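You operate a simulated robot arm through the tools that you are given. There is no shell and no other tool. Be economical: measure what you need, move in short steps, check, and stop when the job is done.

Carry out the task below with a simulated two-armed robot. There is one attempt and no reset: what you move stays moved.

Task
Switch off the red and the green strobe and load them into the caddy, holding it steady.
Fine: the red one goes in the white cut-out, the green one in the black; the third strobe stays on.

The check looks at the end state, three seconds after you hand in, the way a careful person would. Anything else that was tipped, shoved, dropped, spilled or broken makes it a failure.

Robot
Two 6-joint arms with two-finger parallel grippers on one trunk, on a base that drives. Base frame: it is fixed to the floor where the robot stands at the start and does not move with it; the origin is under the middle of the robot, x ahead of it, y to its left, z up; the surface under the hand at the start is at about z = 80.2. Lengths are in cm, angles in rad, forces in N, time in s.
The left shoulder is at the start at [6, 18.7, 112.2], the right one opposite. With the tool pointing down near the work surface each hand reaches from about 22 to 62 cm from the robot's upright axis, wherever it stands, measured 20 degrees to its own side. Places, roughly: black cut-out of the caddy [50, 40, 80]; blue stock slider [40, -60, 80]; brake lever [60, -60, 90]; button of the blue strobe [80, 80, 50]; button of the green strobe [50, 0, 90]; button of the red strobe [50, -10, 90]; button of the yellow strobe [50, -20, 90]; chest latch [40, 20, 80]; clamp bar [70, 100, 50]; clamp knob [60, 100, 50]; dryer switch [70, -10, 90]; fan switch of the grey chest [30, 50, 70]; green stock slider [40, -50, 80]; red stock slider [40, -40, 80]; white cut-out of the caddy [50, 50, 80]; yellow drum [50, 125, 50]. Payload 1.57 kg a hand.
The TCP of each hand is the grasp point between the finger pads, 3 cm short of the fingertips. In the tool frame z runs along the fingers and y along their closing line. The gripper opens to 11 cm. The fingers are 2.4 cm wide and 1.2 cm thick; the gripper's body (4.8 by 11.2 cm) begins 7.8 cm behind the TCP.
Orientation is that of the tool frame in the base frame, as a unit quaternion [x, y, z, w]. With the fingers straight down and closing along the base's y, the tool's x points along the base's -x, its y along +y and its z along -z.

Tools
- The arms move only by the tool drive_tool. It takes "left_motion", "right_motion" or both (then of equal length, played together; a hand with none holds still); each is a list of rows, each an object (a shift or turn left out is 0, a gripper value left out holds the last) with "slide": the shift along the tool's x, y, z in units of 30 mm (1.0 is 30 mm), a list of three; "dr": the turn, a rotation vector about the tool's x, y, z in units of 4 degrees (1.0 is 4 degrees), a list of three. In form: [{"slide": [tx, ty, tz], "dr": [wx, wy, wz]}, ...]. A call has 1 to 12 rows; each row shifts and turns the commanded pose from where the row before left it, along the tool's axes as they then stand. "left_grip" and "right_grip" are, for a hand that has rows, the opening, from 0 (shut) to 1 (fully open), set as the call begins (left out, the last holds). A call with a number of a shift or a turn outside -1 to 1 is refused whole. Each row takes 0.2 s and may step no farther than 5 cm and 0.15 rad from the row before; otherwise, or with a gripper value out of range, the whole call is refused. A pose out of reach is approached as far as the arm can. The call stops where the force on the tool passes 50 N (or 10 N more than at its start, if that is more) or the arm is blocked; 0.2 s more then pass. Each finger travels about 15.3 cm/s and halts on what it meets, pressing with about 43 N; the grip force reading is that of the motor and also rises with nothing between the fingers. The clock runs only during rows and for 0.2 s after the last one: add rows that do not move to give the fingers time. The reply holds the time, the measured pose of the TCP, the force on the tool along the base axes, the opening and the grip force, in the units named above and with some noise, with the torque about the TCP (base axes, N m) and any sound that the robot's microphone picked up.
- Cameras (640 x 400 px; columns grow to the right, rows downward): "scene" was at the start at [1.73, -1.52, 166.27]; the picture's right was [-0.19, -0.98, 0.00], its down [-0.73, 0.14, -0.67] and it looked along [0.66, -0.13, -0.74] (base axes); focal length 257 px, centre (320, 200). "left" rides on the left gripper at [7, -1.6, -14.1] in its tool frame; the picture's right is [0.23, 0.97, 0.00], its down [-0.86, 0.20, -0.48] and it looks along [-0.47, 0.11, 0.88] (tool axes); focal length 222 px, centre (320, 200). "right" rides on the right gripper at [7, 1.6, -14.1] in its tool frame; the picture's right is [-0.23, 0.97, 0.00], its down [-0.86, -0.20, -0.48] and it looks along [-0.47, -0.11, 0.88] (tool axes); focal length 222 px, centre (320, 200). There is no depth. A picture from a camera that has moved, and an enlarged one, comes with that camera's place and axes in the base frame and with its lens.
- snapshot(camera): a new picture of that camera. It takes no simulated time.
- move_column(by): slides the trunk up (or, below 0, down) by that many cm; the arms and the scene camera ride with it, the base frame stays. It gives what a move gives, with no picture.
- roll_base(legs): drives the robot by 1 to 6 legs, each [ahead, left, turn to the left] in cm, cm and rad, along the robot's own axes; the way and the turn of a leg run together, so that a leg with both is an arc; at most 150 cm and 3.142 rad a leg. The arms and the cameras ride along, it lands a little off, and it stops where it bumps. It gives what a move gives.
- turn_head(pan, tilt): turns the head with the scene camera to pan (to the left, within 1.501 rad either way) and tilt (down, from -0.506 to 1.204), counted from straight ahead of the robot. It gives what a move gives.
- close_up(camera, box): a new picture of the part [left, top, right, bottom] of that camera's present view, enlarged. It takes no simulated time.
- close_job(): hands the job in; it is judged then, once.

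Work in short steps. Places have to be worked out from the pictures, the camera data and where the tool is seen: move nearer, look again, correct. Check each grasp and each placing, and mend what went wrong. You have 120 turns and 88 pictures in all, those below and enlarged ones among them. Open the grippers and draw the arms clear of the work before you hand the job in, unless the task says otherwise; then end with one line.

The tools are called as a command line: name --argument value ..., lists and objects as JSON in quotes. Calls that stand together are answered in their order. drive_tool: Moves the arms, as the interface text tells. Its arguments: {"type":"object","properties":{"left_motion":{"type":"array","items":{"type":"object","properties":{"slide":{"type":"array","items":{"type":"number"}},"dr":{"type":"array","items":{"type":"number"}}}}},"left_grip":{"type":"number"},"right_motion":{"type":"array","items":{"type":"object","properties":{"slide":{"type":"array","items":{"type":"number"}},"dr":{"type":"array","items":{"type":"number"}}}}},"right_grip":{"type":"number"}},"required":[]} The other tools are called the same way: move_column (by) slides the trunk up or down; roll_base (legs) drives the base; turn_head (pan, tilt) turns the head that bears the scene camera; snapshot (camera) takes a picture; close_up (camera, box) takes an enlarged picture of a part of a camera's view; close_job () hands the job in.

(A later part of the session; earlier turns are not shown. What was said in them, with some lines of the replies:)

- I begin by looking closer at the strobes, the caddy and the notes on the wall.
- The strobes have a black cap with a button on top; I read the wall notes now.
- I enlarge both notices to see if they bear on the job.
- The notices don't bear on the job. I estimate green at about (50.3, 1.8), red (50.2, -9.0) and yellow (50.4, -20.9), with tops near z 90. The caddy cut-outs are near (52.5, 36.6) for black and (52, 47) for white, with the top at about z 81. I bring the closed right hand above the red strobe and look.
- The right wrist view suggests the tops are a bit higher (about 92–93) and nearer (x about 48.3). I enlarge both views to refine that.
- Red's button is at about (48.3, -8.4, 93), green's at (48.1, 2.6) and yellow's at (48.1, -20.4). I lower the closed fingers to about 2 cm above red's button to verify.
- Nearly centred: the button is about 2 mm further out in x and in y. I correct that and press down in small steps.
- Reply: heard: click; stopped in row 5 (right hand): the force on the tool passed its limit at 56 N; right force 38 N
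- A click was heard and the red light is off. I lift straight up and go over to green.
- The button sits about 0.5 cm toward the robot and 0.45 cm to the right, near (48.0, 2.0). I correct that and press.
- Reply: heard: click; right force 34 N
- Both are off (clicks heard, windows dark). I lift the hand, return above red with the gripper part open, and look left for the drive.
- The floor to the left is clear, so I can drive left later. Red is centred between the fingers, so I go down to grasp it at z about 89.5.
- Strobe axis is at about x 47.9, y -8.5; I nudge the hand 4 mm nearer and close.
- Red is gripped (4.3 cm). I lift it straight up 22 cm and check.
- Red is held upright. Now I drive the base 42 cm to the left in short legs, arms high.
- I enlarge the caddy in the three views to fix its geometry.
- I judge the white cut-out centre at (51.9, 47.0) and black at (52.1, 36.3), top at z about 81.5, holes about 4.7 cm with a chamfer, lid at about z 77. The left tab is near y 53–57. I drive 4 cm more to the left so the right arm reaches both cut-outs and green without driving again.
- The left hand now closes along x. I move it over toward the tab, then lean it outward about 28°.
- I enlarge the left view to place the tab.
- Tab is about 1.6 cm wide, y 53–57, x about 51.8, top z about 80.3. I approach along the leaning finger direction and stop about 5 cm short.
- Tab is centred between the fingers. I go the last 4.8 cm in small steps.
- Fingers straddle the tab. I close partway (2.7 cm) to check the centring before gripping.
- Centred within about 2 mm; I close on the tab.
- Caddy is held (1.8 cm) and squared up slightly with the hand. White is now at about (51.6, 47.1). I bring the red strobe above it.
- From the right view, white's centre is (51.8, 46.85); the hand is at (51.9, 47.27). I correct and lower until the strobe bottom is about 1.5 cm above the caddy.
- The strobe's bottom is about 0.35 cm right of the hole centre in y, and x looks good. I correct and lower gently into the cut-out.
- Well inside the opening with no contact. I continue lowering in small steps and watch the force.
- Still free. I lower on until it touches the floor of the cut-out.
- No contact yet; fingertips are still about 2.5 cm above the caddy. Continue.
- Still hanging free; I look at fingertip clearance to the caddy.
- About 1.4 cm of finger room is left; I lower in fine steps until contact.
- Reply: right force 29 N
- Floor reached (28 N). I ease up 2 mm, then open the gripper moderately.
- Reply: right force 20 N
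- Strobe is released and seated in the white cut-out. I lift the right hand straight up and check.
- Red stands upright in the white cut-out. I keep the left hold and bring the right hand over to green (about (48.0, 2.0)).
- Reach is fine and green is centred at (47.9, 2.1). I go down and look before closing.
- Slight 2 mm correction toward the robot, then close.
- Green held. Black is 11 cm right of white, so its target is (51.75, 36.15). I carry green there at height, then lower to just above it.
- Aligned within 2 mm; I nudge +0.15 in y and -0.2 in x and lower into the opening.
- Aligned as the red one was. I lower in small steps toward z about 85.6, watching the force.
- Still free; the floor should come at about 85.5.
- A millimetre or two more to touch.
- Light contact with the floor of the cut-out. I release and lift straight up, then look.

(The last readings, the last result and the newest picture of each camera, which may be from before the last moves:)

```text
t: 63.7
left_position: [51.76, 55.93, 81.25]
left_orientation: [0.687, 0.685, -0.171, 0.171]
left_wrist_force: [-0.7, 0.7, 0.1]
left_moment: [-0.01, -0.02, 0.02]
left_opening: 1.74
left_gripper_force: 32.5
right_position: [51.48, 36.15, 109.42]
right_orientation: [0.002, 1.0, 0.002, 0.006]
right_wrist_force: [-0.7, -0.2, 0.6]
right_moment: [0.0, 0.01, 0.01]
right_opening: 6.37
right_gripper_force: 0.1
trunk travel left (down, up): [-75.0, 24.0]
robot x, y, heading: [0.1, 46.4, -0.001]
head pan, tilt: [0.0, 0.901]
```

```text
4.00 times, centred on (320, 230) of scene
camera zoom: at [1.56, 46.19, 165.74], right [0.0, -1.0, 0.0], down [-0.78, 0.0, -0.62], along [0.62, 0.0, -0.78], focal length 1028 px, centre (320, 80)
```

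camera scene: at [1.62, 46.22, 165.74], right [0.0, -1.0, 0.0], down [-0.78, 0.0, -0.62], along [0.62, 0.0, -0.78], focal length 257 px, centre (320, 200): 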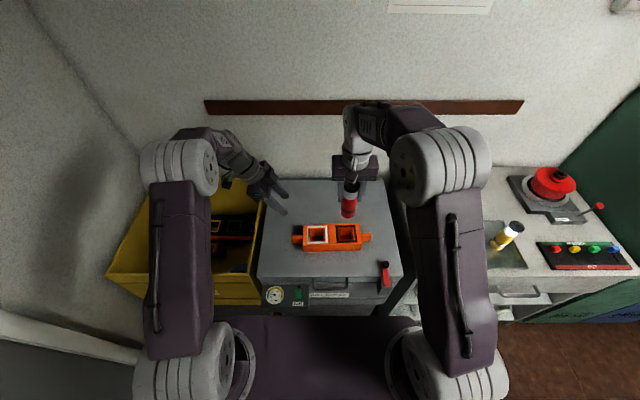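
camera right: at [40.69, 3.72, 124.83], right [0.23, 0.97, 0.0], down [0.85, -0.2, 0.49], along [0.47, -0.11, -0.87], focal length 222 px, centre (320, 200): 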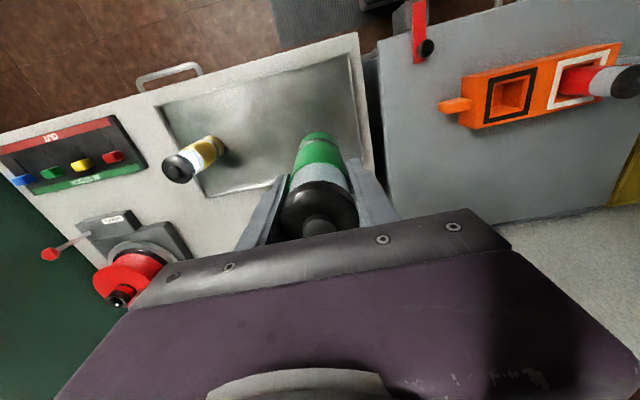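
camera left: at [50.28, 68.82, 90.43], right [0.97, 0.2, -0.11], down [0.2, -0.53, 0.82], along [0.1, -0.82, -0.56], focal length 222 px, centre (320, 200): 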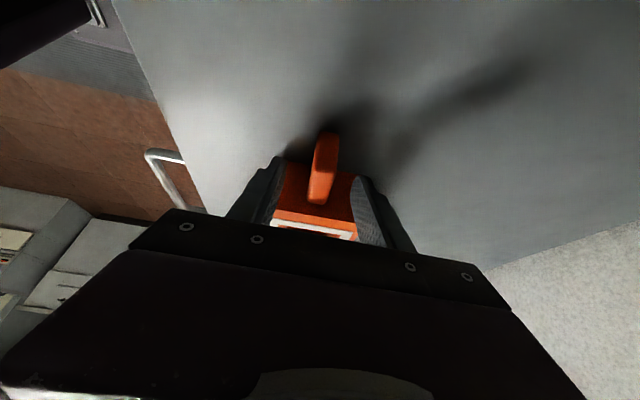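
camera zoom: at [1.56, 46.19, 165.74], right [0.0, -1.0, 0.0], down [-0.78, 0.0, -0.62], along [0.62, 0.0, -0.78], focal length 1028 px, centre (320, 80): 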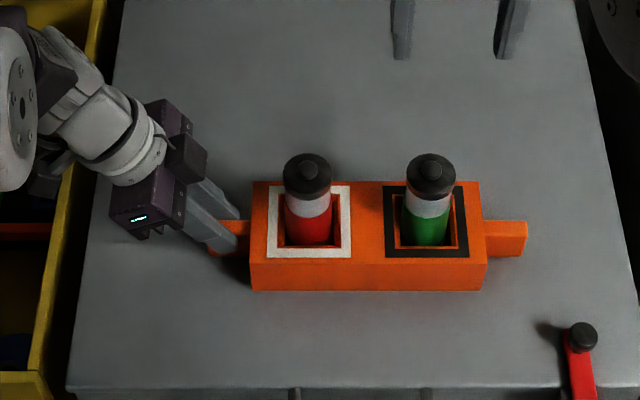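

Both strobes stand dark in their cut-outs. I open the left hand and back it out along its fingers.

drive_tool --left_motion '[{}, {}, {}]' --left_grip 0.45

drive_tool --left_motion '[{"slide": [0, 0, -0.3]}, {"slide": [0, 0, -0.7]}, {"slide": [0, 0, -1]}, {"slide": [0, 0, -1]}, {"slide": [0, 0, -1]}, {"slide": [0, 0, -1]}, {"slide": [0, 0, -1]}, {"slide": [0, 0, -1]}, {"slide": [0, 0, -1]}]'

drive_tool --left_motion '[{}, {}, {}]' --right_motion '[{}, {}, {}]' --left_grip 1 --right_grip 1

turn_head --pan -0.25 --tilt 0.9

snapshot --camera "scene"

snapshot --camera "right"

```text
t: 64.5
left_position: [51.83, 55.98, 81.27]
left_orientation: [0.687, 0.685, -0.171, 0.171]
left_wrist_force: [0.0, -0.2, 0.7]
left_moment: [0.03, 0.02, 0.0]
left_opening: 4.98
left_gripper_force: 0.1
right_position: [51.55, 36.13, 109.28]
right_orientation: [0.003, 1.0, 0.001, 0.005]
right_wrist_force: [0.2, -0.4, 0.5]
right_moment: [0.0, -0.05, -0.01]
right_opening: 6.39
right_gripper_force: 0.0
trunk travel left (down, up): [-75.0, 24.0]
robot x, y, heading: [-0.18, 46.4, -0.003]
head pan, tilt: [0.0, 0.901]
```

```text
t: 66.5
left_position: [51.96, 67.24, 102.56]
left_orientation: [0.687, 0.685, -0.17, 0.171]
left_wrist_force: [-0.7, 0.9, 0.5]
left_moment: [-0.02, -0.01, -0.01]
left_opening: 4.92
left_gripper_force: 0.1
right_position: [51.38, 36.11, 109.4]
right_orientation: [0.002, 1.0, 0.001, 0.004]
right_wrist_force: [0.0, -0.4, 0.3]
right_moment: [0.0, -0.02, 0.02]
right_opening: 6.39
right_gripper_force: 0.0
trunk travel left (down, up): [-75.0, 24.0]
robot x, y, heading: [0.06, 46.34, 0.0]
head pan, tilt: [0.0, 0.901]
```

```text
t: 67.3
left_position: [51.92, 67.26, 102.56]
left_orientation: [0.687, 0.685, -0.171, 0.171]
left_wrist_force: [-0.1, -0.9, -0.4]
left_moment: [0.0, 0.0, -0.03]
left_opening: 11.02
left_gripper_force: 0.0
right_position: [51.6, 36.11, 109.32]
right_orientation: [0.002, 1.0, 0.001, 0.005]
right_wrist_force: [-0.8, -0.1, -1.0]
right_moment: [0.03, 0.03, 0.03]
right_opening: 11.03
right_gripper_force: 0.1
trunk travel left (down, up): [-75.0, 24.0]
robot x, y, heading: [0.17, 46.37, -0.004]
head pan, tilt: [0.0, 0.901]
```

```text
t: 68.0
left_position: [51.91, 67.27, 102.59]
left_orientation: [0.687, 0.685, -0.172, 0.171]
left_wrist_force: [0.3, -0.1, 0.2]
left_moment: [-0.03, -0.01, -0.02]
left_opening: 10.98
left_gripper_force: 0.1
right_position: [51.43, 36.16, 109.35]
right_orientation: [0.002, 1.0, 0.001, 0.005]
right_wrist_force: [-0.5, -0.8, -0.7]
right_moment: [-0.03, 0.01, 0.01]
right_opening: 10.99
right_gripper_force: 0.0
trunk travel left (down, up): [-75.0, 24.0]
robot x, y, heading: [-0.0, 45.94, -0.002]
head pan, tilt: [-0.25, 0.901]
```

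```text
27 pictures are left
camera scene: at [1.33, 44.31, 165.74], right [-0.25, -0.97, 0.0], down [-0.76, 0.2, -0.62], along [0.6, -0.15, -0.78], focal length 257 px, centre (320, 200)
```

scene: 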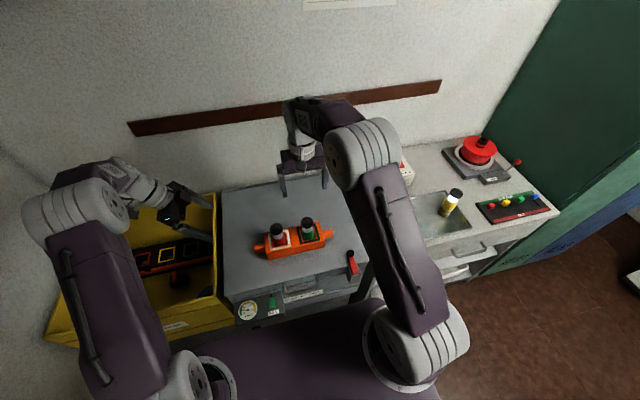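

```text
26 pictures are left
camera right: at [44.39, 37.74, 123.49], right [0.23, 0.97, 0.0], down [0.85, -0.2, 0.49], along [0.47, -0.11, -0.87], focal length 222 px, centre (320, 200)
```

right: 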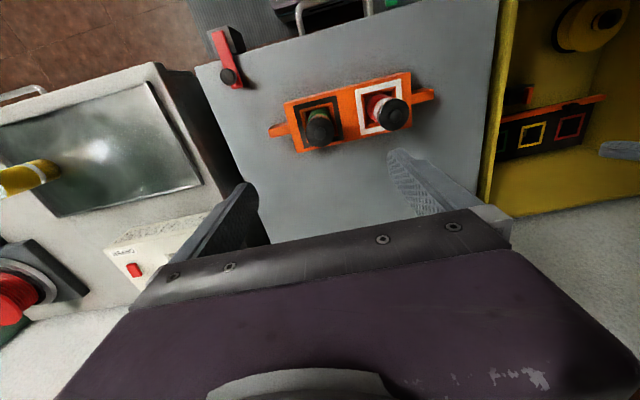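

Everything looks right. I raise the right hand further and make a final zoom on the caddy and on the yellow strobe.

drive_tool --right_motion '[{"slide": [0, 0, -1]}, {"slide": [0, 0, -1]}, {"slide": [0, 0, -1]}, {"slide": [0, 0, -1]}]'

close_up --camera "scene" --box '[250, 200, 346, 260]'

close_up --camera "scene" --box '[410, 170, 506, 230]'

```text
t: 69.0
left_position: [51.89, 67.18, 102.42]
left_orientation: [0.687, 0.685, -0.171, 0.172]
left_wrist_force: [0.1, -1.0, 0.5]
left_moment: [0.02, 0.01, 0.02]
left_opening: 10.99
left_gripper_force: 0.2
right_position: [51.38, 36.17, 121.37]
right_orientation: [0.002, 1.0, 0.001, 0.005]
right_wrist_force: [0.4, 0.7, 1.2]
right_moment: [-0.01, -0.02, 0.02]
right_opening: 11.0
right_gripper_force: 0.0
trunk travel left (down, up): [-75.0, 24.0]
robot x, y, heading: [0.16, 46.36, -0.003]
head pan, tilt: [-0.25, 0.901]
```

```text
6.67 times, centred on (298, 230) of scene
camera zoom: at [1.3, 44.31, 165.74], right [-0.25, -0.97, 0.0], down [-0.76, 0.2, -0.62], along [0.6, -0.16, -0.78], focal length 1713 px, centre (467, 0)
```

zoom: 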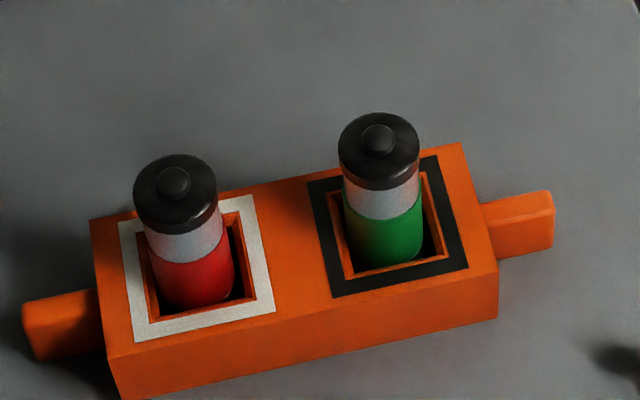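

```text
6.67 times, centred on (458, 200) of scene
camera zoom: at [1.3, 44.31, 165.74], right [-0.25, -0.97, 0.0], down [-0.76, 0.2, -0.62], along [0.6, -0.16, -0.78], focal length 1713 px, centre (-600, 200)
```

zoom: 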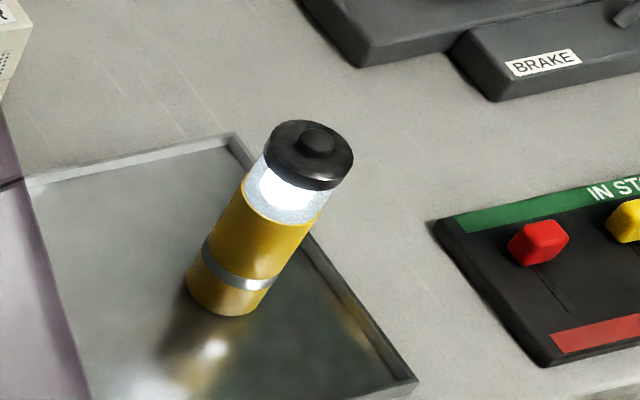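

Red and green are dark and seated in white and black, yellow is still lit and standing, and both hands are clear. I hand in.

close_job

```text
The job is handed in.
```

The red strobe (white cut-out) and the green strobe (black cut-out) are switched off and in the caddy. I held the caddy by its left tab while loading, and it turned very slightly when I gripped it. The yellow strobe is still on and standing, and both hands are open and clear.
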